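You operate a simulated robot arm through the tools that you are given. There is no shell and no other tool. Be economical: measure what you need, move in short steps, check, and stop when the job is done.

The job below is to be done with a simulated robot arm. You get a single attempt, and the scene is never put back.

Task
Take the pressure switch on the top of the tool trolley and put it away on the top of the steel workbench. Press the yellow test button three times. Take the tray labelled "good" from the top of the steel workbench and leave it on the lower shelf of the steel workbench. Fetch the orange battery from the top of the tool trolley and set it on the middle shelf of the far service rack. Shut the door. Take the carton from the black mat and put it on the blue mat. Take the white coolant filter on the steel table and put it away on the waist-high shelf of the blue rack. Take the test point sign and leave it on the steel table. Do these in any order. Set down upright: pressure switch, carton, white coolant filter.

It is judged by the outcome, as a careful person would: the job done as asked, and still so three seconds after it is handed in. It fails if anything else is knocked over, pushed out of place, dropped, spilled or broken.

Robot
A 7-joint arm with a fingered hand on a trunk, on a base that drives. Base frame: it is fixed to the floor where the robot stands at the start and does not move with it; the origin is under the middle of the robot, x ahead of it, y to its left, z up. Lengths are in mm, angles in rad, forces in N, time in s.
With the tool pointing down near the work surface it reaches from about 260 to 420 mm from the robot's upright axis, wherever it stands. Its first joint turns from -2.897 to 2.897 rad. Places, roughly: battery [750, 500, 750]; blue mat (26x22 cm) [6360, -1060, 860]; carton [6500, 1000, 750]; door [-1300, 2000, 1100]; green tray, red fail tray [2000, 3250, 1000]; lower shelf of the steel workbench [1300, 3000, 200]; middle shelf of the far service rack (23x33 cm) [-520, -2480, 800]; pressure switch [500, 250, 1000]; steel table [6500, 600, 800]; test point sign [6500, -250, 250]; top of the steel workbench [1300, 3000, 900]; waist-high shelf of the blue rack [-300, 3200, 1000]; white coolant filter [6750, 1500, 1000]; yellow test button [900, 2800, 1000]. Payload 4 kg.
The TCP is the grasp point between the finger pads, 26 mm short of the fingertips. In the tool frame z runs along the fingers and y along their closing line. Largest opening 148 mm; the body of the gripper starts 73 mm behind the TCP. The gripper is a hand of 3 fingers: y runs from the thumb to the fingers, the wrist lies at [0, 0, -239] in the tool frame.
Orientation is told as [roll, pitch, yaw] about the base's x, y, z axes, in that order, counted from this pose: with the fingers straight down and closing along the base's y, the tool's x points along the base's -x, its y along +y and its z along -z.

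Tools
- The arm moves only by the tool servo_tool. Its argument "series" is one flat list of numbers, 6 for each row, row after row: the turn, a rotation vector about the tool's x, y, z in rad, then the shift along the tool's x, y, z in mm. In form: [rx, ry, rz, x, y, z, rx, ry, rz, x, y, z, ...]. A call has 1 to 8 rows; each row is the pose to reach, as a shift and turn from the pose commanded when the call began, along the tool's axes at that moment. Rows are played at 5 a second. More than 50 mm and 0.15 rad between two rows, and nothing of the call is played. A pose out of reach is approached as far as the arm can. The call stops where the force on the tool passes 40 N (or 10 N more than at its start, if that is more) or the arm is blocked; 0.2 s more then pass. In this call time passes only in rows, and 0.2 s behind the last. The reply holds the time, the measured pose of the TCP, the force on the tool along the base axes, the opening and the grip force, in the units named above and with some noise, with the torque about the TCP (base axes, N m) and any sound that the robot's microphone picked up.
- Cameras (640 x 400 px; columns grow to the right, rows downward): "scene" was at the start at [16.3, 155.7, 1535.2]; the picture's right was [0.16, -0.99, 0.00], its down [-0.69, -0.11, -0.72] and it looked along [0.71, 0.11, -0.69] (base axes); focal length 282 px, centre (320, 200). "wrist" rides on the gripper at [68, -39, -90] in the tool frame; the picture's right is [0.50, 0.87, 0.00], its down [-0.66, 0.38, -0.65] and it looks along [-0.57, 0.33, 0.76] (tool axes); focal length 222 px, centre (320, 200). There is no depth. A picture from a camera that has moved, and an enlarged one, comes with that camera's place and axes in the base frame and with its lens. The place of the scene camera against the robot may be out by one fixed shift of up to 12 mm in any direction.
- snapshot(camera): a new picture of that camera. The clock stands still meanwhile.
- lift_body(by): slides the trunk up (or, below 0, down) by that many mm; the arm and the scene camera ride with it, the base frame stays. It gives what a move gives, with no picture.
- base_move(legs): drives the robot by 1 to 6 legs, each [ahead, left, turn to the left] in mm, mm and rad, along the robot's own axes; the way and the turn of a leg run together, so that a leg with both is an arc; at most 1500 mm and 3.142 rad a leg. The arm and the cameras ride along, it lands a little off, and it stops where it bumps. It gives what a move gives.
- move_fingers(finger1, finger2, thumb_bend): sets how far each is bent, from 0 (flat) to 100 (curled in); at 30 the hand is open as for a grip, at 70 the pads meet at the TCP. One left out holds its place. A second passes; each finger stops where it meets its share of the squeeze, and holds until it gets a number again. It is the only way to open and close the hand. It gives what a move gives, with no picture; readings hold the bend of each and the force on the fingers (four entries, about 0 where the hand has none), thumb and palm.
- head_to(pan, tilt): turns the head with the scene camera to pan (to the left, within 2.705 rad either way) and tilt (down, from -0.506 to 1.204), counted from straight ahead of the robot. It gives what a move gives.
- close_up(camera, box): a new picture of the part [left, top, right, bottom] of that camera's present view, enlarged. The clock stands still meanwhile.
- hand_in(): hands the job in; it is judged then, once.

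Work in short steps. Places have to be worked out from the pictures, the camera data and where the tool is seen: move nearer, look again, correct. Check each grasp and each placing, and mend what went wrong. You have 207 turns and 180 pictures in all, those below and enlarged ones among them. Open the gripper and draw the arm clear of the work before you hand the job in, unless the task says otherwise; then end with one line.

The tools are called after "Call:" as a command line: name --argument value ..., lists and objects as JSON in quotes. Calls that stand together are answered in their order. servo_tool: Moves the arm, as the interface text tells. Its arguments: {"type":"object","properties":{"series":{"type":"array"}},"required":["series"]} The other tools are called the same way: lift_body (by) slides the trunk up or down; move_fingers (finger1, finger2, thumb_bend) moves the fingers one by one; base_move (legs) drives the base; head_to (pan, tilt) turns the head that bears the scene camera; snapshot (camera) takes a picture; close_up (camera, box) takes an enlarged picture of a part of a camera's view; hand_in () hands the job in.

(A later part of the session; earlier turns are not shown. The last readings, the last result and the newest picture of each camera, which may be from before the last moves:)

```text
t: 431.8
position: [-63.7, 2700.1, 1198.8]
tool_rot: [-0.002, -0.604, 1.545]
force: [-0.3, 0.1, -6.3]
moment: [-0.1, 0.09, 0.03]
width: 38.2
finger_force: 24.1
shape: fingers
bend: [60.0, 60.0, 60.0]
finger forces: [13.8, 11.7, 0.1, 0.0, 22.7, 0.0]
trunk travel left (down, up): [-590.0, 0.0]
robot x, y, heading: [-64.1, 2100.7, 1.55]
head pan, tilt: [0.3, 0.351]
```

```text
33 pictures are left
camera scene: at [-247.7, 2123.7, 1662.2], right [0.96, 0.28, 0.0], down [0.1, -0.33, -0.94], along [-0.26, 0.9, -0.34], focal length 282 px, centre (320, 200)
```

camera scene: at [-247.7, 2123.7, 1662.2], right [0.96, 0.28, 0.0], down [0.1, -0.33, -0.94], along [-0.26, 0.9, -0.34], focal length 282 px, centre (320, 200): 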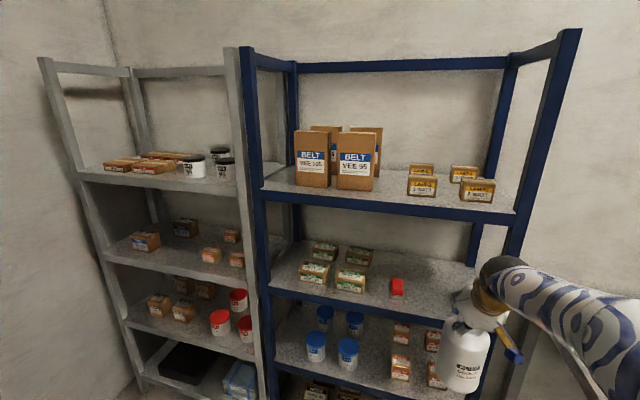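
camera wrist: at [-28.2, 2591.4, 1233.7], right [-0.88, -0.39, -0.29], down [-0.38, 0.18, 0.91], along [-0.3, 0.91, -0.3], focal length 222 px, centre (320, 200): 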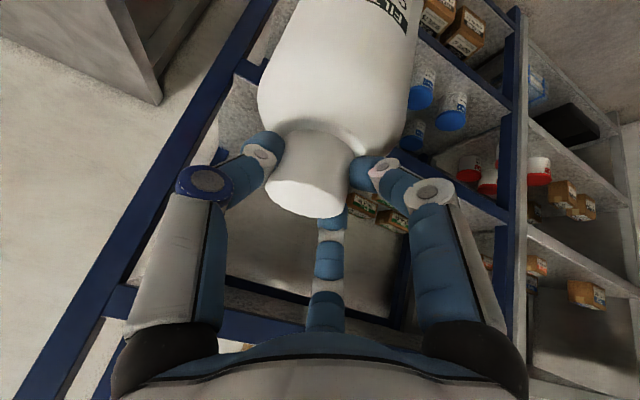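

Clear path: bottle bottom z≈1002, shelf 956. Drive ahead 300 mm.

Call:
base_move --legs '[[300, 0, 0]]'

Call:
snapshot --camera "wrist"

Call:
head_to --pan 0.05 --tilt 0.5

Call:
snapshot --camera "scene"

```text
t: 433.9
position: [-52.0, 3002.3, 1198.6]
tool_rot: [-0.003, -0.604, 1.536]
force: [-0.7, -0.5, -5.5]
moment: [-0.08, 0.03, 0.0]
width: 38.2
finger_force: 24.3
shape: fingers
bend: [60.0, 60.0, 60.0]
finger forces: [14.0, 11.7, 0.0, 0.1, 22.7, 0.0]
trunk travel left (down, up): [-590.0, 0.0]
robot x, y, heading: [-58.7, 2401.4, 1.545]
head pan, tilt: [0.3, 0.351]
```

```text
32 pictures are left
camera wrist: at [-17.9, 2894.2, 1233.6], right [-0.88, -0.38, -0.29], down [-0.37, 0.18, 0.91], along [-0.29, 0.91, -0.3], focal length 222 px, centre (320, 200)
```

wrist: 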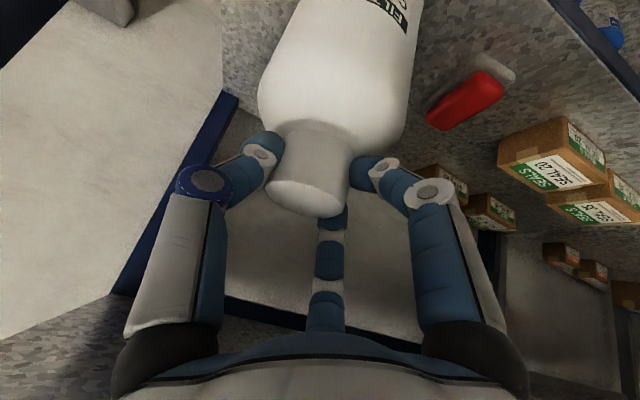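

```text
t: 434.6
position: [-53.3, 3002.2, 1199.5]
tool_rot: [-0.004, -0.606, 1.538]
force: [-0.2, 0.5, -5.2]
moment: [-0.14, 0.01, 0.04]
width: 38.0
finger_force: 24.4
shape: fingers
bend: [60.0, 60.0, 60.0]
finger forces: [14.2, 12.0, 0.0, 0.0, 22.8, 0.0]
trunk travel left (down, up): [-590.0, 0.0]
robot x, y, heading: [-58.7, 2402.7, 1.55]
head pan, tilt: [0.051, 0.499]
```

```text
31 pictures are left
camera scene: at [-218.6, 2428.9, 1648.6], right [1.0, 0.03, 0.0], down [0.01, -0.48, -0.88], along [-0.02, 0.88, -0.48], focal length 282 px, centre (320, 200)
```

scene: 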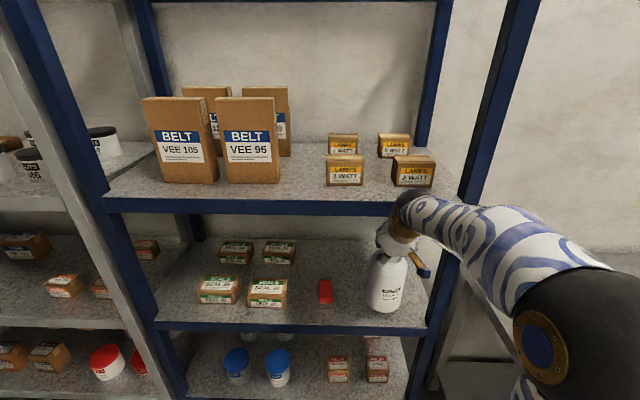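

Positioned. Lower in small steps until contact.

Call:
servo_tool --series '[0, 0, 0, 9, 0, 12, 0, 0, 0, 17, 0, 24, 0, 0, 0, 20, 0, 29, 0, 0, 0, 22, 0, 32, 0, 0, 0, 24, 0, 34]'

```text
t: 435.8
position: [-51.8, 3000.7, 1159.2]
tool_rot: [-0.005, -0.615, 1.536]
force: [3.9, 8.2, 32.5]
moment: [0.6, -0.74, 0.04]
width: 37.4
finger_force: 28.9
shape: fingers
bend: [62.0, 58.0, 61.0]
finger forces: [14.7, 12.7, 0.0, 0.0, 30.7, 0.0]
trunk travel left (down, up): [-590.0, 0.0]
robot x, y, heading: [-57.9, 2400.8, 1.545]
head pan, tilt: [0.051, 0.499]
```

Contact. Ease up 3 mm and open slightly.

Call:
servo_tool --series '[0, 0, 0, -2, 0, -4]'

Call:
move_fingers --finger1 56 --finger2 52 --thumb_bend 52

Call:
snapshot --camera "wrist"

```text
t: 436.2
position: [-51.3, 2999.3, 1161.7]
tool_rot: [-0.004, -0.607, 1.534]
force: [3.6, 5.2, 23.0]
moment: [0.47, -0.48, 0.08]
width: 37.3
finger_force: 26.5
shape: fingers
bend: [62.0, 58.0, 61.0]
finger forces: [14.6, 12.1, 0.0, 0.1, 26.5, 0.0]
trunk travel left (down, up): [-590.0, 0.0]
robot x, y, heading: [-58.4, 2403.5, 1.546]
head pan, tilt: [0.051, 0.499]
```

```text
t: 437.2
position: [-53.2, 2999.6, 1161.4]
tool_rot: [-0.004, -0.609, 1.536]
force: [-2.1, 1.2, 9.1]
moment: [0.11, 0.21, 0.02]
width: 43.9
finger_force: 5.1
shape: fingers
bend: [63.0, 52.0, 52.0]
finger forces: [9.4, 0.0, 0.0, 0.0, 0.0, 0.1]
trunk travel left (down, up): [-590.0, 0.0]
robot x, y, heading: [-61.9, 2401.3, 1.542]
head pan, tilt: [0.051, 0.499]
```

```text
30 pictures are left
camera wrist: at [-17.6, 2890.6, 1196.4], right [-0.88, -0.38, -0.29], down [-0.37, 0.18, 0.91], along [-0.29, 0.91, -0.3], focal length 222 px, centre (320, 200)
```

wrist: 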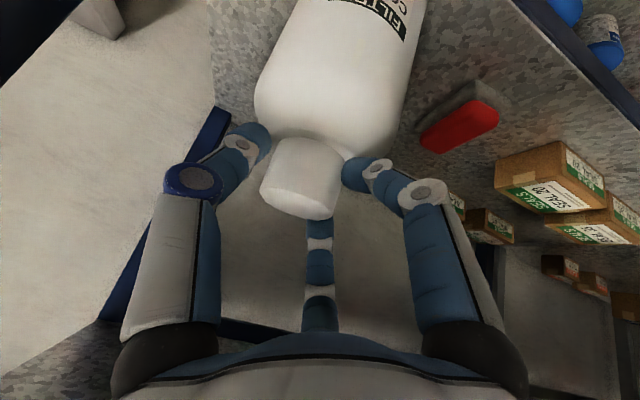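

Standing. Raise straight up 40 mm, then withdraw.

Call:
servo_tool --series '[0, 0, 0, -6, 0, -8, 0, 0, 0, -14, 0, -20, 0, 0, 0, -23, 0, -33]'

Call:
snapshot --camera "wrist"

```text
t: 438.0
position: [-51.6, 3000.6, 1201.0]
tool_rot: [-0.004, -0.606, 1.534]
force: [0.2, -0.9, 0.2]
moment: [0.0, -0.02, -0.02]
width: 48.6
finger_force: 0.1
shape: fingers
bend: [56.0, 52.0, 52.0]
finger forces: [0.0, 0.0, 0.0, 0.0, 0.0, 0.1]
trunk travel left (down, up): [-590.0, 0.0]
robot x, y, heading: [-57.7, 2401.4, 1.546]
head pan, tilt: [0.051, 0.499]
```

```text
29 pictures are left
camera wrist: at [-17.6, 2892.3, 1236.0], right [-0.88, -0.38, -0.29], down [-0.37, 0.18, 0.91], along [-0.29, 0.91, -0.3], focal length 222 px, centre (320, 200)
```

wrist: 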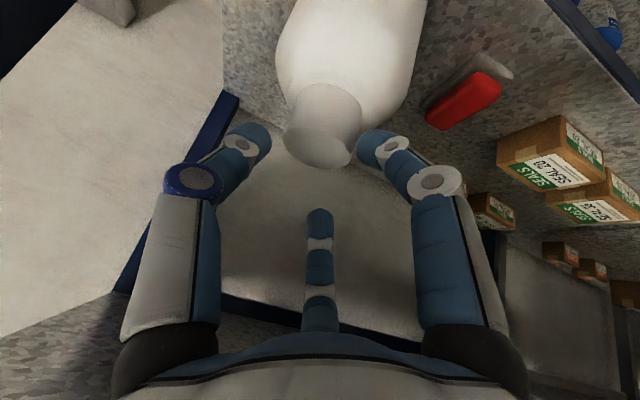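

Filter is upright on the shelf. Back off, close the fist, point it forward, and turn toward the door leaf.

Call:
base_move --legs '[[-450, 0, 0]]'

Call:
move_fingers --finger1 78 --finger2 78 --thumb_bend 78

Call:
servo_tool --series '[0, -0.14, 0, 20, 0, 15, 0, -0.28, 0, 40, 0, 30, 0, -0.42, 0, 60, 0, 45, 0, -0.56, 0, 80, 0, 60, 0, -0.7, 0, 95, 0, 70]'

Call:
base_move --legs '[[0, 0, 2.07], [269, -371, 0]]'

Call:
head_to --pan 0 --tilt 0.4

Call:
snapshot --camera "scene"

```text
t: 440.7
position: [-59.0, 2562.2, 1201.2]
tool_rot: [-0.003, -0.609, 1.526]
force: [0.4, 0.2, 0.0]
moment: [0.01, -0.01, 0.03]
width: 49.0
finger_force: 0.1
shape: fingers
bend: [56.0, 52.0, 52.0]
finger forces: [0.1, 0.1, 0.0, 0.1, 0.0, 0.0]
trunk travel left (down, up): [-590.0, 0.0]
robot x, y, heading: [-70.9, 1962.6, 1.538]
head pan, tilt: [0.051, 0.499]
```

```text
t: 441.7
position: [-58.3, 2562.3, 1201.1]
tool_rot: [-0.004, -0.608, 1.525]
force: [0.3, 0.2, 0.3]
moment: [0.02, 0.01, 0.01]
width: 0.0
finger_force: 0.0
shape: fingers
bend: [76.0, 74.0, 72.0]
finger forces: [0.1, 0.1, 0.0, 0.1, 0.0, 0.1]
trunk travel left (down, up): [-590.0, 0.0]
robot x, y, heading: [-68.8, 1960.5, 1.533]
head pan, tilt: [0.051, 0.499]
```

```text
t: 442.9
position: [-60.3, 2523.4, 1088.4]
tool_rot: [-0.02, -1.31, 1.54]
force: [-0.4, 0.0, -0.2]
moment: [0.03, 0.02, -0.04]
width: 0.2
finger_force: 0.0
shape: fingers
bend: [76.0, 74.0, 72.0]
finger forces: [0.0, 0.1, 0.0, 0.0, 0.1, 0.1]
out of reach, approached as far as the arm can: row 2
trunk travel left (down, up): [-590.0, 0.0]
robot x, y, heading: [-71.9, 1962.1, 1.535]
head pan, tilt: [0.051, 0.499]
```

```text
t: 450.6
position: [-973.8, 1905.8, 1089.1]
tool_rot: [-0.012, -1.306, -2.673]
force: [0.1, 0.4, -0.2]
moment: [0.0, 0.0, -0.03]
width: 0.0
finger_force: 0.1
shape: fingers
bend: [76.0, 74.0, 72.0]
finger forces: [0.0, 0.0, 0.1, 0.1, 0.0, 0.1]
trunk travel left (down, up): [-590.0, 0.0]
robot x, y, heading: [-477.8, 2168.2, -2.672]
head pan, tilt: [0.051, 0.499]
```

```text
t: 451.2
position: [-974.6, 1905.7, 1089.2]
tool_rot: [-0.013, -1.308, -2.672]
force: [0.7, 0.0, 0.4]
moment: [-0.03, 0.0, 0.04]
width: 0.1
finger_force: 0.0
shape: fingers
bend: [76.0, 74.0, 72.0]
finger forces: [0.1, 0.0, 0.1, 0.0, 0.0, 0.0]
trunk travel left (down, up): [-590.0, 0.0]
robot x, y, heading: [-479.2, 2170.1, -2.666]
head pan, tilt: [0.0, 0.4]
```

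```text
28 pictures are left
camera scene: at [-443.0, 2009.9, 1657.7], right [-0.45, 0.89, 0.0], down [0.35, 0.18, -0.92], along [-0.82, -0.42, -0.39], focal length 282 px, centre (320, 200)
```

scene: 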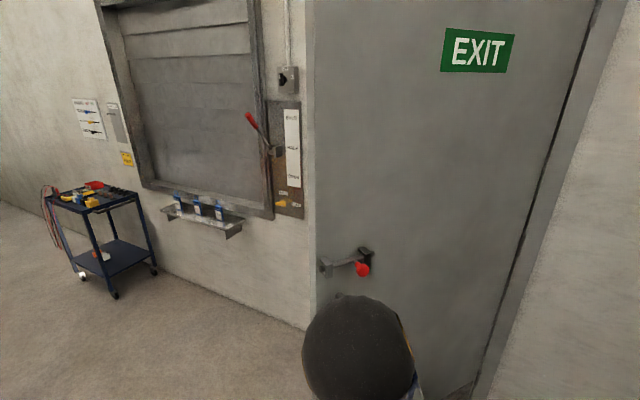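

The door's handle is near the tip; my fist aims about 750 mm from the hinge. Lower the fist below handle level, shift slightly right, and push with the base.

Call:
servo_tool --series '[0, 0, 0, 30, -15, 0, 0, 0, 0, 60, -30, 0, 0, 0, 0, 90, -45, 0]'

Call:
base_move --legs '[[450, 0, 0]]'

Call:
snapshot --camera "scene"

```text
t: 452.0
position: [-972.6, 1955.5, 1001.9]
tool_rot: [-0.009, -1.306, -2.675]
force: [0.1, 0.2, 0.8]
moment: [-0.02, 0.01, 0.02]
width: 0.1
finger_force: 0.0
shape: fingers
bend: [76.0, 74.0, 72.0]
finger forces: [0.0, 0.1, 0.0, 0.0, 0.1, 0.0]
trunk travel left (down, up): [-590.0, 0.0]
robot x, y, heading: [-479.5, 2167.9, -2.668]
head pan, tilt: [0.0, 0.4]
```

```text
t: 453.6
position: [-1122.2, 1881.5, 998.1]
tool_rot: [-0.022, -1.296, -2.668]
force: [0.0, 0.0, -0.4]
moment: [0.04, -0.04, -0.01]
width: 0.0
finger_force: 0.1
shape: fingers
bend: [76.0, 76.0, 73.0]
finger forces: [0.0, 0.0, 0.1, 0.0, 0.0, 0.1]
trunk travel left (down, up): [-590.0, 0.0]
robot x, y, heading: [-632.4, 2090.8, -2.674]
head pan, tilt: [0.0, 0.4]
stopped in leg 1: the force on the tool passed its limit at 59 N (the readings are from after the stop); the commanded pose is now the measured one
```

```text
27 pictures are left
camera scene: at [-593.6, 1932.6, 1657.7], right [-0.46, 0.89, 0.0], down [0.35, 0.18, -0.92], along [-0.82, -0.42, -0.39], focal length 282 px, centre (320, 200)
```

scene: 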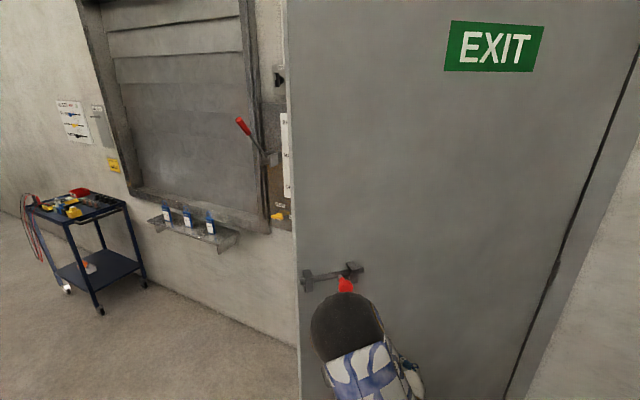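

Impact stopped it at contact. Now in contact, push on with short moves.

Call:
base_move --legs '[[60, 0, 0]]'

Call:
base_move --legs '[[150, 0, 0]]'

```text
t: 454.6
position: [-1179.7, 1855.0, 998.3]
tool_rot: [-0.022, -1.296, -2.673]
force: [-0.6, -0.1, 0.1]
moment: [-0.01, -0.03, -0.01]
width: 0.1
finger_force: 0.1
shape: fingers
bend: [76.0, 76.0, 73.0]
finger forces: [0.0, 0.0, 0.1, 0.1, 0.1, 0.0]
trunk travel left (down, up): [-590.0, 0.0]
robot x, y, heading: [-687.6, 2060.1, -2.672]
head pan, tilt: [0.0, 0.4]
```

```text
t: 455.8
position: [-1274.4, 1809.6, 997.2]
tool_rot: [-0.028, -1.288, -2.678]
force: [0.7, 0.7, 0.6]
moment: [0.01, 0.0, -0.03]
width: 0.1
finger_force: 0.0
shape: fingers
bend: [76.0, 76.0, 73.0]
finger forces: [0.0, 0.0, 0.1, 0.0, 0.1, 0.0]
trunk travel left (down, up): [-590.0, 0.0]
robot x, y, heading: [-786.1, 2008.4, -2.669]
head pan, tilt: [0.0, 0.4]
stopped in leg 1: the force on the tool passed its limit at 58 N (the readings are from after the stop); the commanded pose is now the measured one
```

The door is swinging. Continue pushing in short moves.

Call:
base_move --legs '[[80, 0, 0]]'

Call:
base_move --legs '[[80, 0, 0]]'

Call:
base_move --legs '[[80, 0, 0]]'

Call:
snapshot --camera "scene"

```text
t: 456.9
position: [-1348.9, 1772.4, 995.3]
tool_rot: [-0.028, -1.288, -2.677]
force: [-0.3, -0.6, 0.2]
moment: [-0.02, -0.02, -0.03]
width: 0.0
finger_force: 0.0
shape: fingers
bend: [76.0, 76.0, 73.0]
finger forces: [0.0, 0.0, 0.1, 0.1, 0.0, 0.1]
trunk travel left (down, up): [-590.0, 0.0]
robot x, y, heading: [-854.8, 1973.4, -2.668]
head pan, tilt: [0.0, 0.4]
```

```text
t: 457.7
position: [-1370.8, 1765.4, 995.1]
tool_rot: [-0.033, -1.279, -2.68]
force: [-0.3, 1.0, 0.4]
moment: [0.02, -0.01, 0.01]
width: 0.0
finger_force: 0.1
shape: fingers
bend: [76.0, 76.0, 74.0]
finger forces: [0.1, 0.0, 0.0, 0.1, 0.1, 0.0]
trunk travel left (down, up): [-590.0, 0.0]
robot x, y, heading: [-879.8, 1962.8, -2.672]
head pan, tilt: [0.0, 0.4]
stopped in leg 1: the force on the tool passed its limit at 58 N (the readings are from after the stop); the commanded pose is now the measured one
```

```text
t: 458.8
position: [-1439.7, 1729.7, 993.1]
tool_rot: [-0.033, -1.278, -2.682]
force: [0.0, 0.4, -0.7]
moment: [0.01, 0.01, -0.03]
width: 0.2
finger_force: 0.0
shape: fingers
bend: [76.0, 76.0, 74.0]
finger forces: [0.0, 0.1, 0.0, 0.0, 0.0, 0.1]
trunk travel left (down, up): [-590.0, 0.0]
robot x, y, heading: [-951.6, 1929.9, -2.679]
head pan, tilt: [0.0, 0.4]
```

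```text
26 pictures are left
camera scene: at [-916.5, 1769.7, 1657.6], right [-0.45, 0.89, 0.0], down [0.35, 0.18, -0.92], along [-0.82, -0.41, -0.39], focal length 282 px, centre (320, 200)
```

scene: 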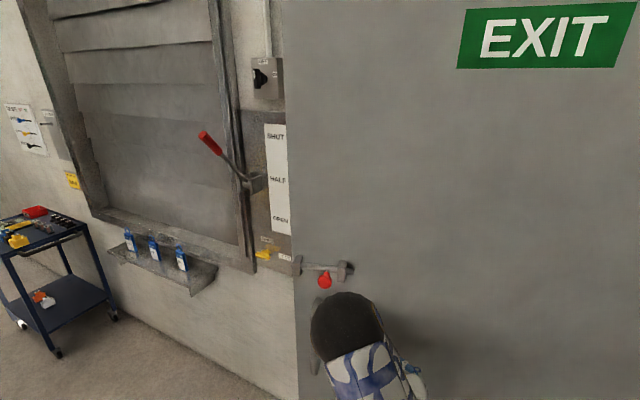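

Call:
base_move --legs '[[80, 0, 0]]'

Call:
base_move --legs '[[80, 0, 0]]'

Call:
base_move --legs '[[80, 0, 0]]'

Call:
base_move --legs '[[60, 0, 0]]'

Call:
snapshot --camera "scene"

```text
t: 459.8
position: [-1513.6, 1693.4, 992.8]
tool_rot: [-0.032, -1.277, -2.681]
force: [0.9, -0.2, 0.1]
moment: [0.02, 0.03, -0.01]
width: 0.0
finger_force: 0.0
shape: fingers
bend: [76.0, 76.0, 74.0]
finger forces: [0.0, 0.0, 0.0, 0.1, 0.1, 0.1]
trunk travel left (down, up): [-590.0, 0.0]
robot x, y, heading: [-1019.7, 1892.3, -2.677]
head pan, tilt: [0.0, 0.4]
```

```text
t: 460.9
position: [-1583.0, 1656.3, 994.8]
tool_rot: [-0.033, -1.277, -2.679]
force: [-1.0, 0.0, 0.0]
moment: [0.01, 0.01, -0.01]
width: 0.1
finger_force: 0.1
shape: fingers
bend: [76.0, 76.0, 74.0]
finger forces: [0.1, 0.0, 0.1, 0.0, 0.0, 0.0]
trunk travel left (down, up): [-590.0, 0.0]
robot x, y, heading: [-1090.1, 1854.8, -2.675]
head pan, tilt: [0.0, 0.4]
```

```text
t: 462.1
position: [-1645.7, 1622.1, 991.4]
tool_rot: [-0.03, -1.265, -2.678]
force: [12.7, 0.4, 3.7]
moment: [-0.02, 0.02, 0.1]
width: 0.1
finger_force: 13.4
shape: fingers
bend: [76.0, 76.0, 76.0]
finger forces: [0.1, 0.0, 0.0, 0.0, 25.9, 0.0]
trunk travel left (down, up): [-590.0, 0.0]
robot x, y, heading: [-1158.3, 1825.2, -2.669]
head pan, tilt: [0.0, 0.4]
stopped in leg 1: the force on the tool passed its limit at 43 N (the readings are from after the stop); the commanded pose is now the measured one
```

```text
t: 462.8
position: [-1648.4, 1617.1, 987.2]
tool_rot: [-0.025, -1.249, -2.678]
force: [20.2, 1.6, 2.3]
moment: [-0.03, -0.01, 0.25]
width: 0.0
finger_force: 0.1
shape: fingers
bend: [75.0, 77.0, 77.0]
finger forces: [0.0, 0.1, 0.0, 0.2, 0.1, 0.1]
trunk travel left (down, up): [-590.0, 0.0]
robot x, y, heading: [-1168.2, 1817.1, -2.667]
head pan, tilt: [0.0, 0.4]
stopped in leg 1: the force on the tool passed its limit at 54 N (the readings are from after the stop); the commanded pose is now the measured one
```

```text
25 pictures are left
camera scene: at [-1130.8, 1659.1, 1657.8], right [-0.45, 0.89, 0.0], down [0.34, 0.18, -0.92], along [-0.82, -0.42, -0.39], focal length 282 px, centre (320, 200)
```

scene: 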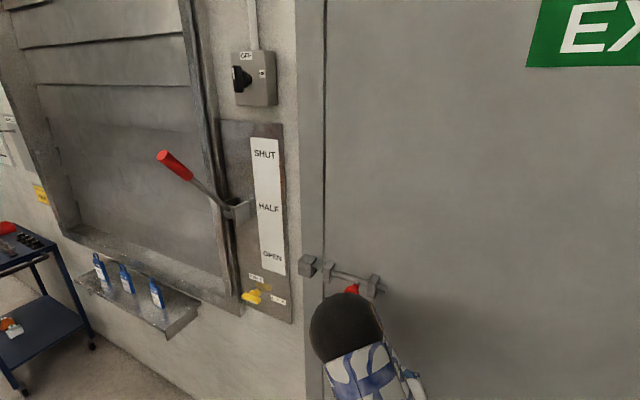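

Door is firmly against its frame. Back away and verify it stays shut.

Call:
base_move --legs '[[-500, 0, 0]]'

Call:
snapshot --camera "scene"

```text
t: 465.7
position: [-1215.8, 1841.5, 987.4]
tool_rot: [-0.029, -1.249, -2.684]
force: [0.0, 0.3, 0.8]
moment: [0.01, -0.03, -0.02]
width: 0.0
finger_force: 0.0
shape: fingers
bend: [75.0, 76.0, 75.0]
finger forces: [0.0, 0.1, 0.1, 0.0, 0.1, 0.0]
trunk travel left (down, up): [-590.0, 0.0]
robot x, y, heading: [-730.1, 2042.2, -2.674]
head pan, tilt: [0.0, 0.4]
```

```text
24 pictures are left
camera scene: at [-698.1, 1880.1, 1657.7], right [-0.45, 0.89, 0.0], down [0.35, 0.18, -0.92], along [-0.82, -0.42, -0.39], focal length 282 px, centre (320, 200)
```

scene: 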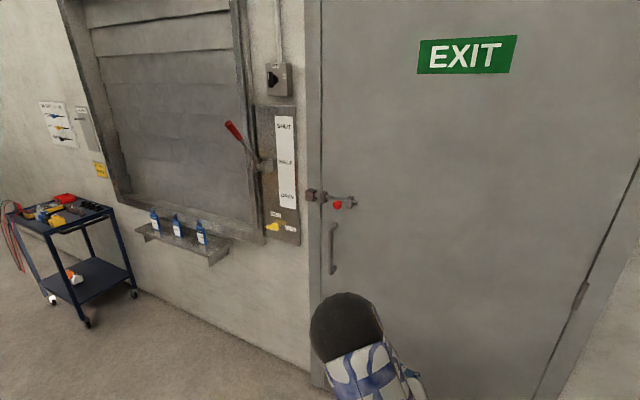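

Door stays shut. Now the battery: straighten the tool and rotate it so thumb is near/fingers far, while still in the open.

Call:
servo_tool --series '[0, 0.145, 0, 0, 0, 0, 0, 0.29, 0, 0, 0, 0, 0, 0.435, 0, 0, 0, 0, 0, 0.58, 0, 0, 0, 0, 0, 0.725, 0, 0, 0, 0, 0, 0.87, 0, 0, 0, 0, 0, 1.015, 0, 0, 0, 0, 0, 1.16, 0, 0, 0, 0]'

Call:
servo_tool --series '[0, 0.09, 0, 0, 0, -40]'

Call:
servo_tool --series '[0, 0, 0.145, 0, 0, 0, 0, 0, 0.29, 0, 0, 0, 0, 0, 0.435, 0, 0, 0, 0, 0, 0.58, 0, 0, 0, 0, 0, 0.725, 0, 0, 0, 0, 0, 0.87, 0, 0, 0, 0, 0, 1.015, 0, 0, 0, 0, 0, 1.16, 0, 0, 0]'

Call:
servo_tool --series '[0, 0, 0.145, 0, 0, -30, 0, 0, 0.29, 0, 0, -60, 0, 0, 0.41, 0, 0, -90]'

```text
t: 467.5
position: [-1215.2, 1841.8, 988.2]
tool_rot: [-0.007, -0.089, -2.71]
force: [-0.1, 0.8, 0.1]
moment: [-0.01, -0.02, 0.01]
width: 0.0
finger_force: 0.0
shape: fingers
bend: [75.0, 76.0, 75.0]
finger forces: [0.0, 0.1, 0.1, 0.1, 0.0, 0.1]
out of reach, approached as far as the arm can: row 1
trunk travel left (down, up): [-590.0, 0.0]
robot x, y, heading: [-731.7, 2039.9, -2.677]
head pan, tilt: [0.0, 0.4]
```

```text
t: 467.9
position: [-1212.3, 1844.2, 1027.8]
tool_rot: [-0.009, -0.001, -2.708]
force: [-0.1, 1.0, -1.0]
moment: [0.01, 0.05, -0.01]
width: 0.0
finger_force: 0.0
shape: fingers
bend: [75.0, 76.0, 75.0]
finger forces: [0.1, 0.0, 0.0, 0.1, 0.0, 0.0]
trunk travel left (down, up): [-590.0, 0.0]
robot x, y, heading: [-730.3, 2035.1, -2.671]
head pan, tilt: [0.0, 0.4]
```

```text
t: 469.7
position: [-1210.7, 1842.4, 1027.4]
tool_rot: [-0.003, -0.007, 2.409]
force: [-0.8, -1.0, 0.6]
moment: [0.01, 0.01, -0.04]
width: 0.2
finger_force: 0.0
shape: fingers
bend: [75.0, 76.0, 75.0]
finger forces: [0.0, 0.0, 0.0, 0.0, 0.0, 0.0]
trunk travel left (down, up): [-590.0, 0.0]
robot x, y, heading: [-733.5, 2037.1, -2.676]
head pan, tilt: [0.0, 0.4]
```

```text
t: 470.5
position: [-1211.7, 1843.3, 1120.1]
tool_rot: [0.0, -0.009, 2.003]
force: [-0.2, -0.3, -0.5]
moment: [0.01, 0.03, 0.03]
width: 0.0
finger_force: 0.0
shape: fingers
bend: [75.0, 76.0, 75.0]
finger forces: [0.0, 0.1, 0.1, 0.0, 0.0, 0.0]
trunk travel left (down, up): [-590.0, 0.0]
robot x, y, heading: [-730.2, 2039.8, -2.675]
head pan, tilt: [0.0, 0.4]
```

Drive around to the trolley's open side again.

Call:
base_move --legs '[[0, 0, -0.467], [-1110, 100, 0], [-1130, 90, 0], [0, 1480, 0]]'

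Call:
lift_body --by -90

Call:
move_fingers --finger1 50 --finger2 50 --thumb_bend 50

```text
t: 489.6
position: [938.6, 410.7, 1120.0]
tool_rot: [0.003, -0.01, 1.537]
force: [-1.5, -0.5, -0.1]
moment: [0.0, 0.01, 0.01]
width: 0.0
finger_force: 0.0
shape: fingers
bend: [75.0, 76.0, 75.0]
finger forces: [0.0, 0.0, 0.0, 0.1, 0.0, 0.0]
trunk travel left (down, up): [-590.0, 0.0]
robot x, y, heading: [1455.8, 367.9, -3.134]
head pan, tilt: [0.0, 0.4]
```

```text
t: 490.9
position: [938.4, 410.4, 1029.4]
tool_rot: [0.001, -0.009, 1.537]
force: [0.2, 0.1, 0.1]
moment: [-0.04, 0.01, -0.02]
width: 0.0
finger_force: 0.1
shape: fingers
bend: [75.0, 76.0, 75.0]
finger forces: [0.0, 0.0, 0.1, 0.0, 0.1, 0.1]
trunk travel left (down, up): [-500.0, 90.0]
robot x, y, heading: [1454.4, 369.1, -3.137]
head pan, tilt: [0.0, 0.4]
```

```text
t: 491.9
position: [938.3, 410.5, 1030.3]
tool_rot: [0.0, -0.008, 1.539]
force: [-0.1, -0.3, 0.1]
moment: [0.01, 0.02, 0.02]
width: 61.5
finger_force: 0.1
shape: fingers
bend: [50.0, 50.0, 50.0]
finger forces: [0.1, 0.0, 0.1, 0.1, 0.1, 0.0]
trunk travel left (down, up): [-500.0, 90.0]
robot x, y, heading: [1452.9, 373.2, -3.141]
head pan, tilt: [0.0, 0.4]
```

Call:
base_move --legs '[[270, 50, 0]]'

Call:
servo_tool --series '[0, 0, 0, 0, 45, 10, 0, 0, 0, 0, 90, 25, 0, 0, 0, 0, 125, 50, 0, 0, 0, 0, 140, 80]'

Call:
snapshot --camera "wrist"

```text
t: 493.8
position: [670.4, 361.6, 1030.2]
tool_rot: [-0.001, -0.008, 1.535]
force: [-0.2, 0.4, 0.5]
moment: [0.01, 0.02, 0.01]
width: 61.8
finger_force: 0.0
shape: fingers
bend: [50.0, 50.0, 50.0]
finger forces: [0.0, 0.0, 0.1, 0.0, 0.0, 0.0]
trunk travel left (down, up): [-500.0, 90.0]
robot x, y, heading: [1183.1, 318.1, 3.141]
head pan, tilt: [0.0, 0.4]
```

```text
t: 494.8
position: [526.8, 366.9, 948.7]
tool_rot: [0.001, -0.01, 1.534]
force: [-0.1, -0.6, 0.1]
moment: [0.01, 0.01, 0.03]
width: 61.7
finger_force: 0.0
shape: fingers
bend: [50.0, 50.0, 50.0]
finger forces: [0.0, 0.2, 0.0, 0.1, 0.1, 0.1]
trunk travel left (down, up): [-500.0, 90.0]
robot x, y, heading: [1187.4, 323.4, 3.142]
head pan, tilt: [0.0, 0.4]
```

```text
23 pictures are left
camera wrist: at [563.7, 296.9, 1038.8], right [-0.88, -0.47, 0.0], down [-0.35, 0.66, 0.66], along [-0.31, 0.58, -0.75], focal length 222 px, centre (320, 200)
```

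wrist: 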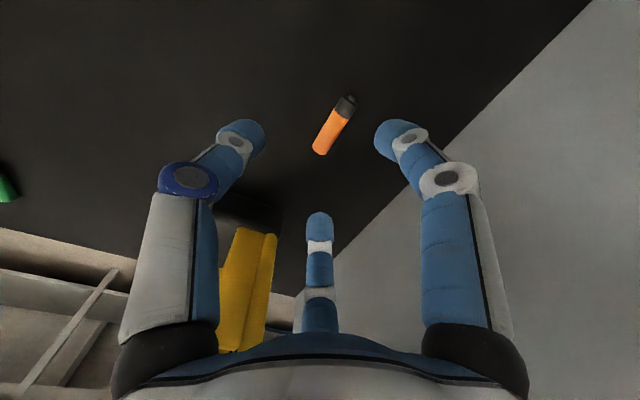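

Battery centre ≈(521,355), axis along y. Align and lower until the fingertips meet the top.

Call:
servo_tool --series '[0, 0, 0, 12, 6, 20, 0, 0, 0, 12, 6, 40, 0, 0, 0, 12, 6, 46, 0, 0, 0, 12, 6, 49, 0, 0, 0, 12, 6, 52]'

Call:
move_fingers --finger1 58 --finger2 58 --thumb_bend 58

Call:
snapshot --camera "wrist"

```text
t: 496.0
position: [523.4, 356.2, 897.8]
tool_rot: [0.0, -0.008, 1.535]
force: [0.3, 0.5, 0.2]
moment: [0.04, -0.01, -0.01]
width: 61.5
finger_force: 0.1
shape: fingers
bend: [50.0, 50.0, 50.0]
finger forces: [0.1, 0.1, 0.0, 0.1, 0.0, 0.0]
trunk travel left (down, up): [-500.0, 90.0]
robot x, y, heading: [1181.9, 321.7, 3.143]
head pan, tilt: [0.0, 0.4]
```

```text
t: 497.0
position: [522.6, 357.7, 897.3]
tool_rot: [0.0, -0.01, 1.533]
force: [-0.6, 0.4, 0.3]
moment: [0.0, -0.01, -0.02]
width: 39.9
finger_force: 0.1
shape: fingers
bend: [57.0, 57.0, 57.0]
finger forces: [0.0, 0.0, 0.0, 0.0, 0.0, 0.0]
trunk travel left (down, up): [-500.0, 90.0]
robot x, y, heading: [1184.2, 320.3, 3.143]
head pan, tilt: [0.0, 0.4]
```

```text
22 pictures are left
camera wrist: at [560.4, 286.5, 987.0], right [-0.88, -0.47, 0.0], down [-0.35, 0.66, 0.66], along [-0.31, 0.58, -0.75], focal length 222 px, centre (320, 200)
```

wrist: 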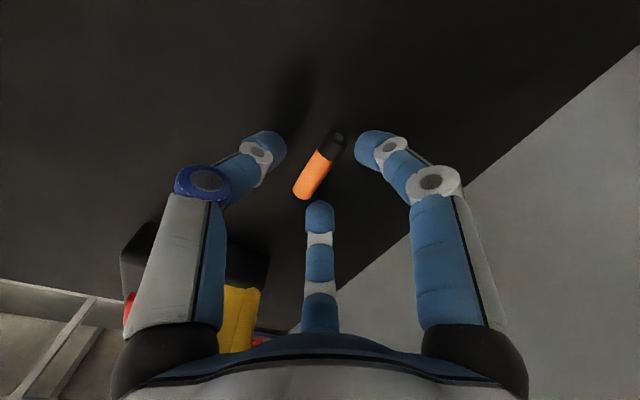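

Adjust slightly and lower to touch.

Call:
servo_tool --series '[0, 0, 0, 6, -4, 3, 0, 0, 0, 6, -4, 5, 0, 0, 0, 6, -4, 7, 0, 0, 0, 6, -4, 9]'

```text
t: 498.0
position: [527.8, 350.2, 892.1]
tool_rot: [0.007, -0.008, 1.535]
force: [-0.9, -1.4, 30.7]
moment: [-0.42, -0.12, -0.06]
width: 39.6
finger_force: 15.3
shape: fingers
bend: [56.0, 57.0, 57.0]
finger forces: [13.9, 3.8, 0.0, 0.0, 13.5, 0.1]
trunk travel left (down, up): [-500.0, 90.0]
robot x, y, heading: [1188.9, 319.7, 3.141]
head pan, tilt: [0.0, 0.4]
```

Call:
servo_tool --series '[0, 0, 0, 0, 0, -3]'

Call:
move_fingers --finger1 80 --finger2 80 --thumb_bend 80

Call:
servo_tool --series '[0, 0, 0, 0, 0, -10, 0, 0, 0, 0, 0, -30, 0, 0, 0, 0, 0, -60]'

Call:
snapshot --camera "wrist"

```text
t: 498.4
position: [527.3, 350.8, 893.0]
tool_rot: [0.004, -0.009, 1.534]
force: [-3.8, -0.8, 27.0]
moment: [-0.38, 0.21, -0.05]
width: 39.3
finger_force: 13.6
shape: fingers
bend: [56.0, 57.0, 57.0]
finger forces: [15.7, 4.9, 0.0, 0.0, 6.0, 0.0]
trunk travel left (down, up): [-500.0, 90.0]
robot x, y, heading: [1186.9, 321.9, 3.144]
head pan, tilt: [0.0, 0.4]
```

```text
t: 499.4
position: [528.5, 351.6, 891.8]
tool_rot: [-0.001, -0.009, 1.535]
force: [-1.2, -0.3, 0.5]
moment: [0.01, 0.02, -0.02]
width: 14.7
finger_force: 19.0
shape: fingers
bend: [57.0, 74.0, 67.0]
finger forces: [11.5, 11.5, 0.1, 0.0, 14.2, 0.0]
trunk travel left (down, up): [-500.0, 90.0]
robot x, y, heading: [1185.9, 320.3, 3.141]
head pan, tilt: [0.0, 0.4]
```

```text
t: 500.2
position: [530.3, 350.6, 951.1]
tool_rot: [0.001, -0.009, 1.534]
force: [-0.1, 0.1, -1.4]
moment: [0.02, 0.01, -0.01]
width: 14.8
finger_force: 18.6
shape: fingers
bend: [57.0, 74.0, 67.0]
finger forces: [11.1, 11.5, 0.0, 0.0, 14.2, 0.1]
trunk travel left (down, up): [-500.0, 90.0]
robot x, y, heading: [1185.8, 322.7, 3.141]
head pan, tilt: [0.0, 0.4]
```

```text
21 pictures are left
camera wrist: at [566.3, 279.7, 1039.7], right [-0.88, -0.47, 0.0], down [-0.35, 0.66, 0.66], along [-0.31, 0.58, -0.75], focal length 222 px, centre (320, 200)
```

wrist: 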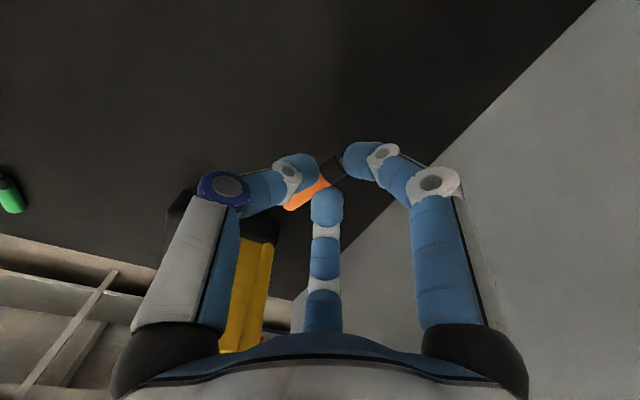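

Battery gripped. Raise, back off, and drive around toward the far service rack side.

Call:
servo_tool --series '[0, 0, 0, 0, -30, -30, 0, 0, 0, 0, -60, -60, 0, 0, 0, 0, -95, -90, 0, 0, 0, 0, -130, -120]'

Call:
base_move --legs '[[-300, 0, 0], [0, -1500, 0], [1450, 0, 0], [350, 0, 0], [0, 1500, 0]]'

Call:
head_to --pan 0.9 --tilt 0.4

Call:
snapshot --camera "scene"

```text
t: 501.2
position: [660.9, 346.6, 1071.2]
tool_rot: [-0.002, -0.009, 1.536]
force: [-0.6, -0.7, 0.1]
moment: [0.04, -0.03, -0.03]
width: 14.8
finger_force: 18.1
shape: fingers
bend: [57.0, 74.0, 67.0]
finger forces: [10.9, 11.6, 0.0, 0.0, 14.0, 0.0]
trunk travel left (down, up): [-500.0, 90.0]
robot x, y, heading: [1184.2, 322.2, 3.136]
head pan, tilt: [0.0, 0.4]
```

```text
t: 526.1
position: [-887.4, 263.9, 1070.2]
tool_rot: [0.001, -0.007, 1.514]
force: [0.4, -0.3, -1.1]
moment: [0.0, 0.01, 0.03]
width: 15.1
finger_force: 18.6
shape: fingers
bend: [57.0, 74.0, 67.0]
finger forces: [10.8, 11.7, 0.0, 0.0, 14.1, 0.1]
trunk travel left (down, up): [-500.0, 90.0]
robot x, y, heading: [-361.5, 228.7, 3.12]
head pan, tilt: [0.0, 0.4]
```

```text
t: 527.3
position: [-887.4, 264.4, 1070.1]
tool_rot: [0.0, -0.009, 1.517]
force: [0.7, -0.3, -1.0]
moment: [0.0, -0.05, 0.03]
width: 14.9
finger_force: 17.9
shape: fingers
bend: [57.0, 74.0, 67.0]
finger forces: [10.9, 11.7, 0.0, 0.0, 14.2, 0.0]
trunk travel left (down, up): [-500.0, 90.0]
robot x, y, heading: [-361.8, 228.8, 3.119]
head pan, tilt: [0.901, 0.4]
```

```text
20 pictures are left
camera scene: at [-369.4, -3.0, 1567.7], right [-0.77, 0.64, 0.0], down [0.25, 0.3, -0.92], along [-0.59, -0.71, -0.39], focal length 282 px, centre (320, 200)
```

scene: 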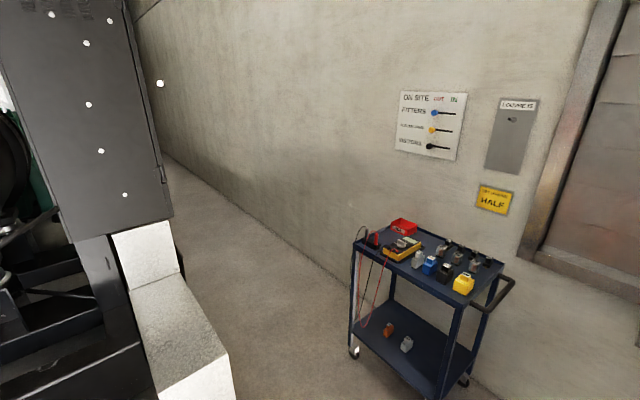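

Corridor between generator block and wall is visible. Turn to face −y, line up at x≈−945, and advance part-way.

Call:
base_move --legs '[[0, 0, 1.593], [0, -585, 0], [900, 0, 0]]'

Call:
head_to --pan 0.2 --tilt 0.4

Call:
snapshot --camera "scene"

```text
t: 538.7
position: [-951.1, -1181.2, 1071.0]
tool_rot: [0.002, -0.008, 3.112]
force: [-0.2, 0.0, -0.7]
moment: [0.02, 0.02, 0.02]
width: 14.7
finger_force: 16.9
shape: fingers
bend: [57.0, 74.0, 72.0]
finger forces: [10.9, 11.0, 0.0, 0.0, 12.9, 0.0]
trunk travel left (down, up): [-500.0, 90.0]
robot x, y, heading: [-927.9, -652.1, -1.567]
head pan, tilt: [0.901, 0.4]
```

```text
t: 539.8
position: [-951.7, -1181.4, 1072.1]
tool_rot: [0.0, -0.009, 3.111]
force: [-0.4, 0.3, -0.4]
moment: [-0.05, -0.06, 0.0]
width: 14.4
finger_force: 17.4
shape: fingers
bend: [57.0, 74.0, 72.0]
finger forces: [10.9, 11.1, 0.1, 0.0, 13.0, 0.0]
trunk travel left (down, up): [-500.0, 90.0]
robot x, y, heading: [-928.2, -652.7, -1.565]
head pan, tilt: [0.201, 0.4]
```

```text
19 pictures are left
camera scene: at [-764.0, -693.0, 1567.7], right [-0.98, -0.2, 0.0], down [-0.08, 0.38, -0.92], along [0.19, -0.9, -0.39], focal length 282 px, centre (320, 200)
```

scene: 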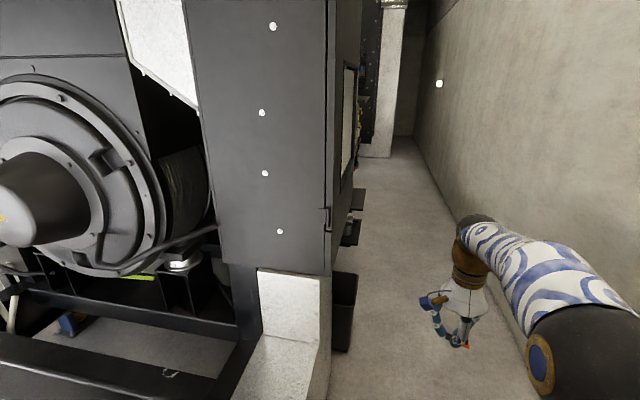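

The corridor continues; rack shelves protrude on the left further in. Retract the arm, advance, and turn to face +x.

Call:
servo_tool --series '[0, 0, 0, 0, -45, 0, 0, 0, 0, 0, -90, 0, 0, 0, 0, 0, -135, 0, 0, 0, 0, 0, -180, 0]'

Call:
base_move --legs '[[350, 0, 0], [350, -270, 0], [0, 0, 1.567], [0, -500, 0]]'

Call:
head_to --pan -0.7 --tilt 0.5

Call:
snapshot --camera "scene"

```text
t: 540.8
position: [-946.5, -999.8, 1070.8]
tool_rot: [-0.001, -0.009, 3.111]
force: [-0.2, -0.1, -0.6]
moment: [0.0, -0.02, 0.0]
width: 14.3
finger_force: 17.9
shape: fingers
bend: [57.0, 74.0, 72.0]
finger forces: [10.5, 11.5, 0.0, 0.0, 13.5, 0.0]
trunk travel left (down, up): [-500.0, 90.0]
robot x, y, heading: [-927.9, -651.5, -1.564]
head pan, tilt: [0.201, 0.4]
```

```text
t: 551.8
position: [-832.8, -1879.0, 1071.9]
tool_rot: [0.0, -0.008, -1.579]
force: [-0.5, 0.0, 0.4]
moment: [0.01, -0.01, 0.0]
width: 14.1
finger_force: 17.6
shape: fingers
bend: [57.0, 74.0, 72.0]
finger forces: [10.5, 11.0, 0.0, 0.0, 12.8, 0.0]
trunk travel left (down, up): [-500.0, 90.0]
robot x, y, heading: [-1180.1, -1869.5, 0.025]
head pan, tilt: [0.201, 0.4]
```

```text
t: 553.0
position: [-831.9, -1879.0, 1071.0]
tool_rot: [-0.001, -0.007, -1.579]
force: [-1.1, 0.4, -0.7]
moment: [0.01, 0.02, -0.01]
width: 14.1
finger_force: 17.1
shape: fingers
bend: [57.0, 74.0, 72.0]
finger forces: [10.5, 11.0, 0.0, 0.0, 12.8, 0.0]
trunk travel left (down, up): [-500.0, 90.0]
robot x, y, heading: [-1180.2, -1868.5, 0.028]
head pan, tilt: [-0.7, 0.499]
```

```text
18 pictures are left
camera scene: at [-1177.6, -1784.4, 1558.6], right [-0.62, -0.78, 0.0], down [-0.37, 0.3, -0.88], along [0.69, -0.55, -0.48], focal length 282 px, centre (320, 200)
```

scene: 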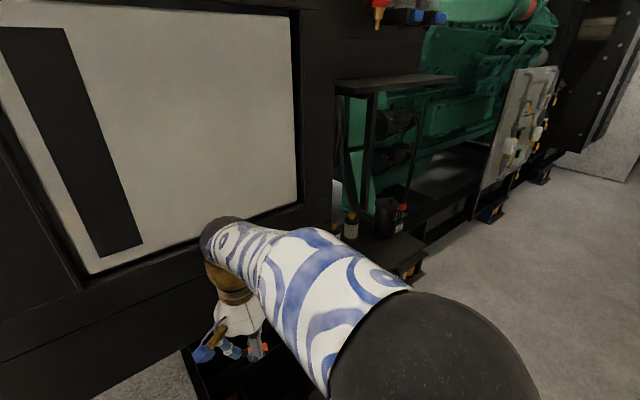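

A black rack stands against the generator. Move on to face it.

Call:
base_move --legs '[[-60, -330, -0.025]]'

Call:
head_to --pan -0.6 --tilt 0.6

Call:
snapshot --camera "scene"

```text
t: 555.2
position: [-886.0, -2216.9, 1072.1]
tool_rot: [0.001, -0.009, -1.591]
force: [-1.0, -0.1, -0.7]
moment: [0.01, -0.01, 0.04]
width: 14.2
finger_force: 17.2
shape: fingers
bend: [57.0, 74.0, 72.0]
finger forces: [10.5, 11.1, 0.0, 0.1, 13.0, 0.0]
trunk travel left (down, up): [-500.0, 90.0]
robot x, y, heading: [-1232.4, -2198.9, 0.013]
head pan, tilt: [-0.7, 0.499]
```

```text
t: 555.9
position: [-885.3, -2217.9, 1070.6]
tool_rot: [0.0, -0.008, -1.592]
force: [0.1, 1.7, 0.2]
moment: [0.04, 0.0, 0.03]
width: 14.3
finger_force: 17.1
shape: fingers
bend: [57.0, 74.0, 72.0]
finger forces: [10.5, 11.0, 0.0, 0.1, 12.9, 0.1]
trunk travel left (down, up): [-500.0, 90.0]
robot x, y, heading: [-1232.4, -2202.9, 0.011]
head pan, tilt: [-0.6, 0.6]
```

```text
17 pictures are left
camera scene: at [-1225.9, -2110.0, 1549.5], right [-0.55, -0.83, 0.0], down [-0.47, 0.31, -0.83], along [0.69, -0.46, -0.56], focal length 282 px, centre (320, 200)
```

scene: 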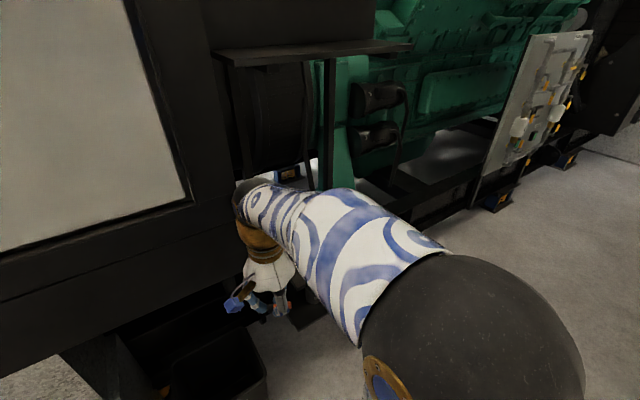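

The arm hides the shelves; move further right so the camera sees the rack left of the arm.

Call:
base_move --legs '[[0, -480, 0]]'

Call:
head_to --pan 0.1 --tilt 0.7

Call:
snapshot --camera "scene"

```text
t: 558.8
position: [-878.1, -2707.5, 1070.6]
tool_rot: [-0.001, -0.008, -1.594]
force: [-0.3, 0.6, -0.9]
moment: [-0.03, 0.02, 0.02]
width: 14.2
finger_force: 17.2
shape: fingers
bend: [57.0, 74.0, 72.0]
finger forces: [10.5, 11.0, 0.1, 0.0, 12.9, 0.1]
trunk travel left (down, up): [-500.0, 90.0]
robot x, y, heading: [-1222.2, -2689.7, 0.012]
head pan, tilt: [-0.6, 0.6]
```

```text
t: 559.8
position: [-878.7, -2707.7, 1070.6]
tool_rot: [-0.001, -0.009, -1.593]
force: [-0.6, -0.1, 0.1]
moment: [0.01, 0.0, -0.01]
width: 14.4
finger_force: 17.6
shape: fingers
bend: [57.0, 74.0, 72.0]
finger forces: [10.6, 11.0, 0.1, 0.0, 12.9, 0.0]
trunk travel left (down, up): [-500.0, 90.0]
robot x, y, heading: [-1229.6, -2693.2, 0.013]
head pan, tilt: [0.099, 0.7]
```

```text
16 pictures are left
camera scene: at [-1208.2, -2541.2, 1540.9], right [0.11, -0.99, 0.0], down [-0.64, -0.07, -0.77], along [0.76, 0.08, -0.64], focal length 282 px, centre (320, 200)
```

scene: 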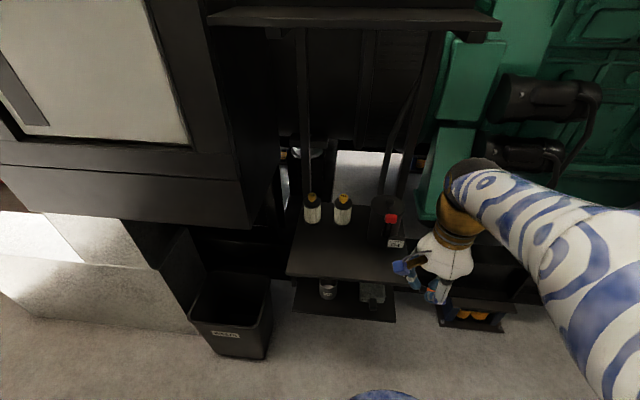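

Middle shelf (z≈800) front edge x≈−690, with free space front-left ≈(−600,−2510). Move in front and extend over it.

Call:
base_move --legs '[[80, 195, -0.01]]'

Call:
servo_tool --series '[0, 0, 0, 0, 40, 20, 0, 0, 0, 0, 80, 40, 0, 0, 0, 0, 120, 60, 0, 0, 0, 0, 160, 80, 0, 0, 0, 0, 195, 100]'

Call:
snapshot --camera "wrist"

Call:
snapshot --camera "scene"

```text
t: 561.5
position: [-798.6, -2523.0, 1069.3]
tool_rot: [-0.001, -0.01, -1.61]
force: [0.6, 0.3, 0.0]
moment: [0.02, 0.03, 0.02]
width: 13.9
finger_force: 16.9
shape: fingers
bend: [57.0, 74.0, 72.0]
finger forces: [10.5, 11.0, 0.0, 0.1, 12.8, 0.1]
trunk travel left (down, up): [-500.0, 90.0]
robot x, y, heading: [-1149.2, -2500.8, -0.006]
head pan, tilt: [0.099, 0.7]
```

```text
t: 562.7
position: [-606.1, -2535.8, 969.4]
tool_rot: [0.0, -0.009, -1.609]
force: [-0.1, 0.0, -0.4]
moment: [0.03, -0.02, 0.0]
width: 14.0
finger_force: 17.0
shape: fingers
bend: [57.0, 74.0, 72.0]
finger forces: [10.3, 11.2, 0.1, 0.0, 13.2, 0.1]
trunk travel left (down, up): [-500.0, 90.0]
robot x, y, heading: [-1143.3, -2501.9, -0.005]
head pan, tilt: [0.099, 0.7]
```

```text
15 pictures are left
camera wrist: at [-642.1, -2466.2, 1058.2], right [0.88, 0.47, 0.0], down [0.35, -0.66, 0.66], along [0.3, -0.58, -0.75], focal length 222 px, centre (320, 200)
```

wrist: 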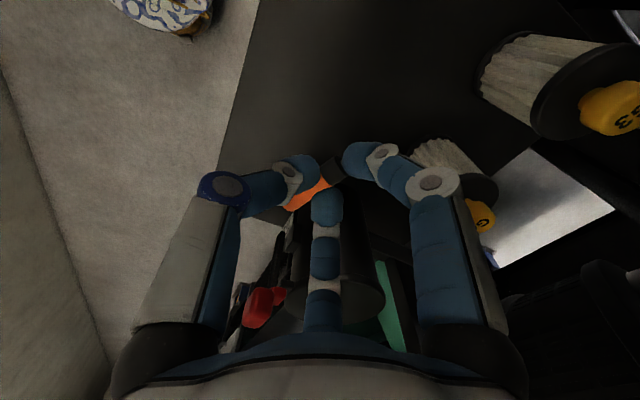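

```text
14 pictures are left
camera scene: at [-1125.0, -2352.6, 1540.8], right [0.1, -1.0, 0.0], down [-0.64, -0.06, -0.76], along [0.76, 0.07, -0.64], focal length 282 px, centre (320, 200)
```

scene: 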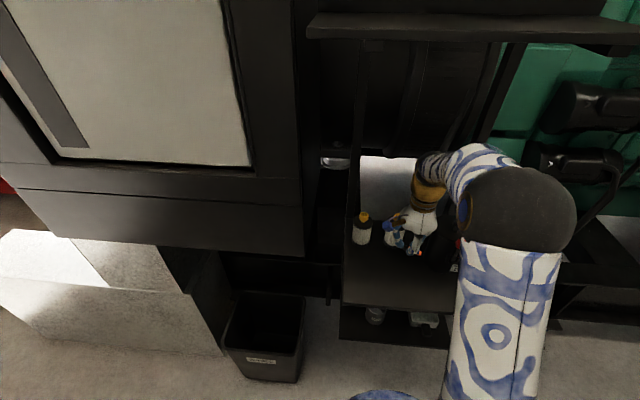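

Spot is clear (filters ≥100 mm away). Lower to the shelf.

Call:
servo_tool --series '[0, 0, 0, 0, 0, 40, 0, 0, 0, 0, 0, 80, 0, 0, 0, 0, 0, 110, 0, 0, 0, 0, 0, 120]'

Call:
servo_tool --series '[0, 0, 0, 0, 0, 4, 0, 0, 0, 0, 0, 8, 0, 0, 0, 0, 0, 11, 0, 0, 0, 0, 0, 14, 0, 0, 0, 0, 0, 17]'

```text
t: 563.7
position: [-604.5, -2536.9, 850.0]
tool_rot: [0.001, -0.008, -1.609]
force: [0.9, -0.4, -1.1]
moment: [-0.02, 0.02, -0.05]
width: 13.8
finger_force: 17.5
shape: fingers
bend: [57.0, 74.0, 72.0]
finger forces: [10.1, 11.5, 0.1, 0.0, 13.5, 0.1]
trunk travel left (down, up): [-500.0, 90.0]
robot x, y, heading: [-1144.8, -2499.9, -0.003]
head pan, tilt: [0.099, 0.7]
```

```text
t: 564.9
position: [-603.8, -2534.7, 832.1]
tool_rot: [0.0, -0.01, -1.61]
force: [-0.3, 0.2, -0.5]
moment: [0.01, -0.02, 0.0]
width: 13.5
finger_force: 17.6
shape: fingers
bend: [57.0, 74.0, 72.0]
finger forces: [10.1, 11.6, 0.0, 0.1, 13.5, 0.0]
trunk travel left (down, up): [-500.0, 90.0]
robot x, y, heading: [-1146.1, -2500.3, 0.001]
head pan, tilt: [0.099, 0.7]
```

No contact yet; take a wrist look and continue down in small steps.

Call:
servo_tool --series '[0, 0, 0, 0, 0, 4, 0, 0, 0, 0, 0, 8, 0, 0, 0, 0, 0, 11, 0, 0, 0, 0, 0, 14, 0, 0, 0, 0, 0, 17, 0, 0, 0, 0, 0, 20]'

Call:
snapshot --camera "wrist"

```text
t: 565.7
position: [-602.8, -2532.7, 827.3]
tool_rot: [0.01, -0.009, -1.61]
force: [-5.0, 1.7, 25.1]
moment: [0.1, 0.03, 0.02]
width: 12.5
finger_force: 32.7
shape: fingers
bend: [74.0, 75.0, 73.0]
finger forces: [25.0, 15.6, 0.0, 0.0, 24.2, 0.1]
trunk travel left (down, up): [-500.0, 90.0]
robot x, y, heading: [-1146.7, -2502.6, -0.009]
head pan, tilt: [0.099, 0.7]
stopped in row 4: the force on the tool passed its limit at 43 N (the readings are from after the stop); the commanded pose is now the measured one
```

```text
13 pictures are left
camera wrist: at [-639.8, -2464.2, 916.1], right [0.88, 0.47, 0.0], down [0.35, -0.66, 0.66], along [0.31, -0.58, -0.75], focal length 222 px, centre (320, 200)
```

wrist: 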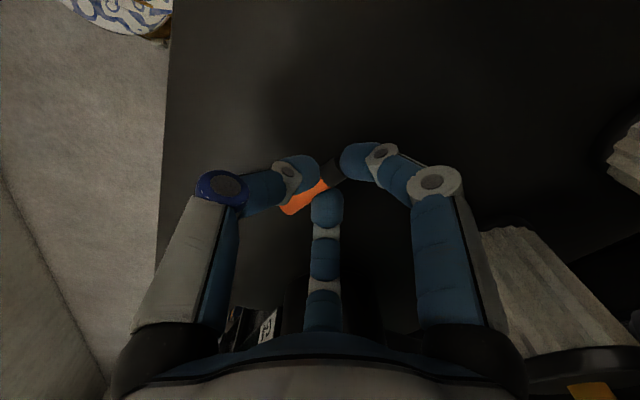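

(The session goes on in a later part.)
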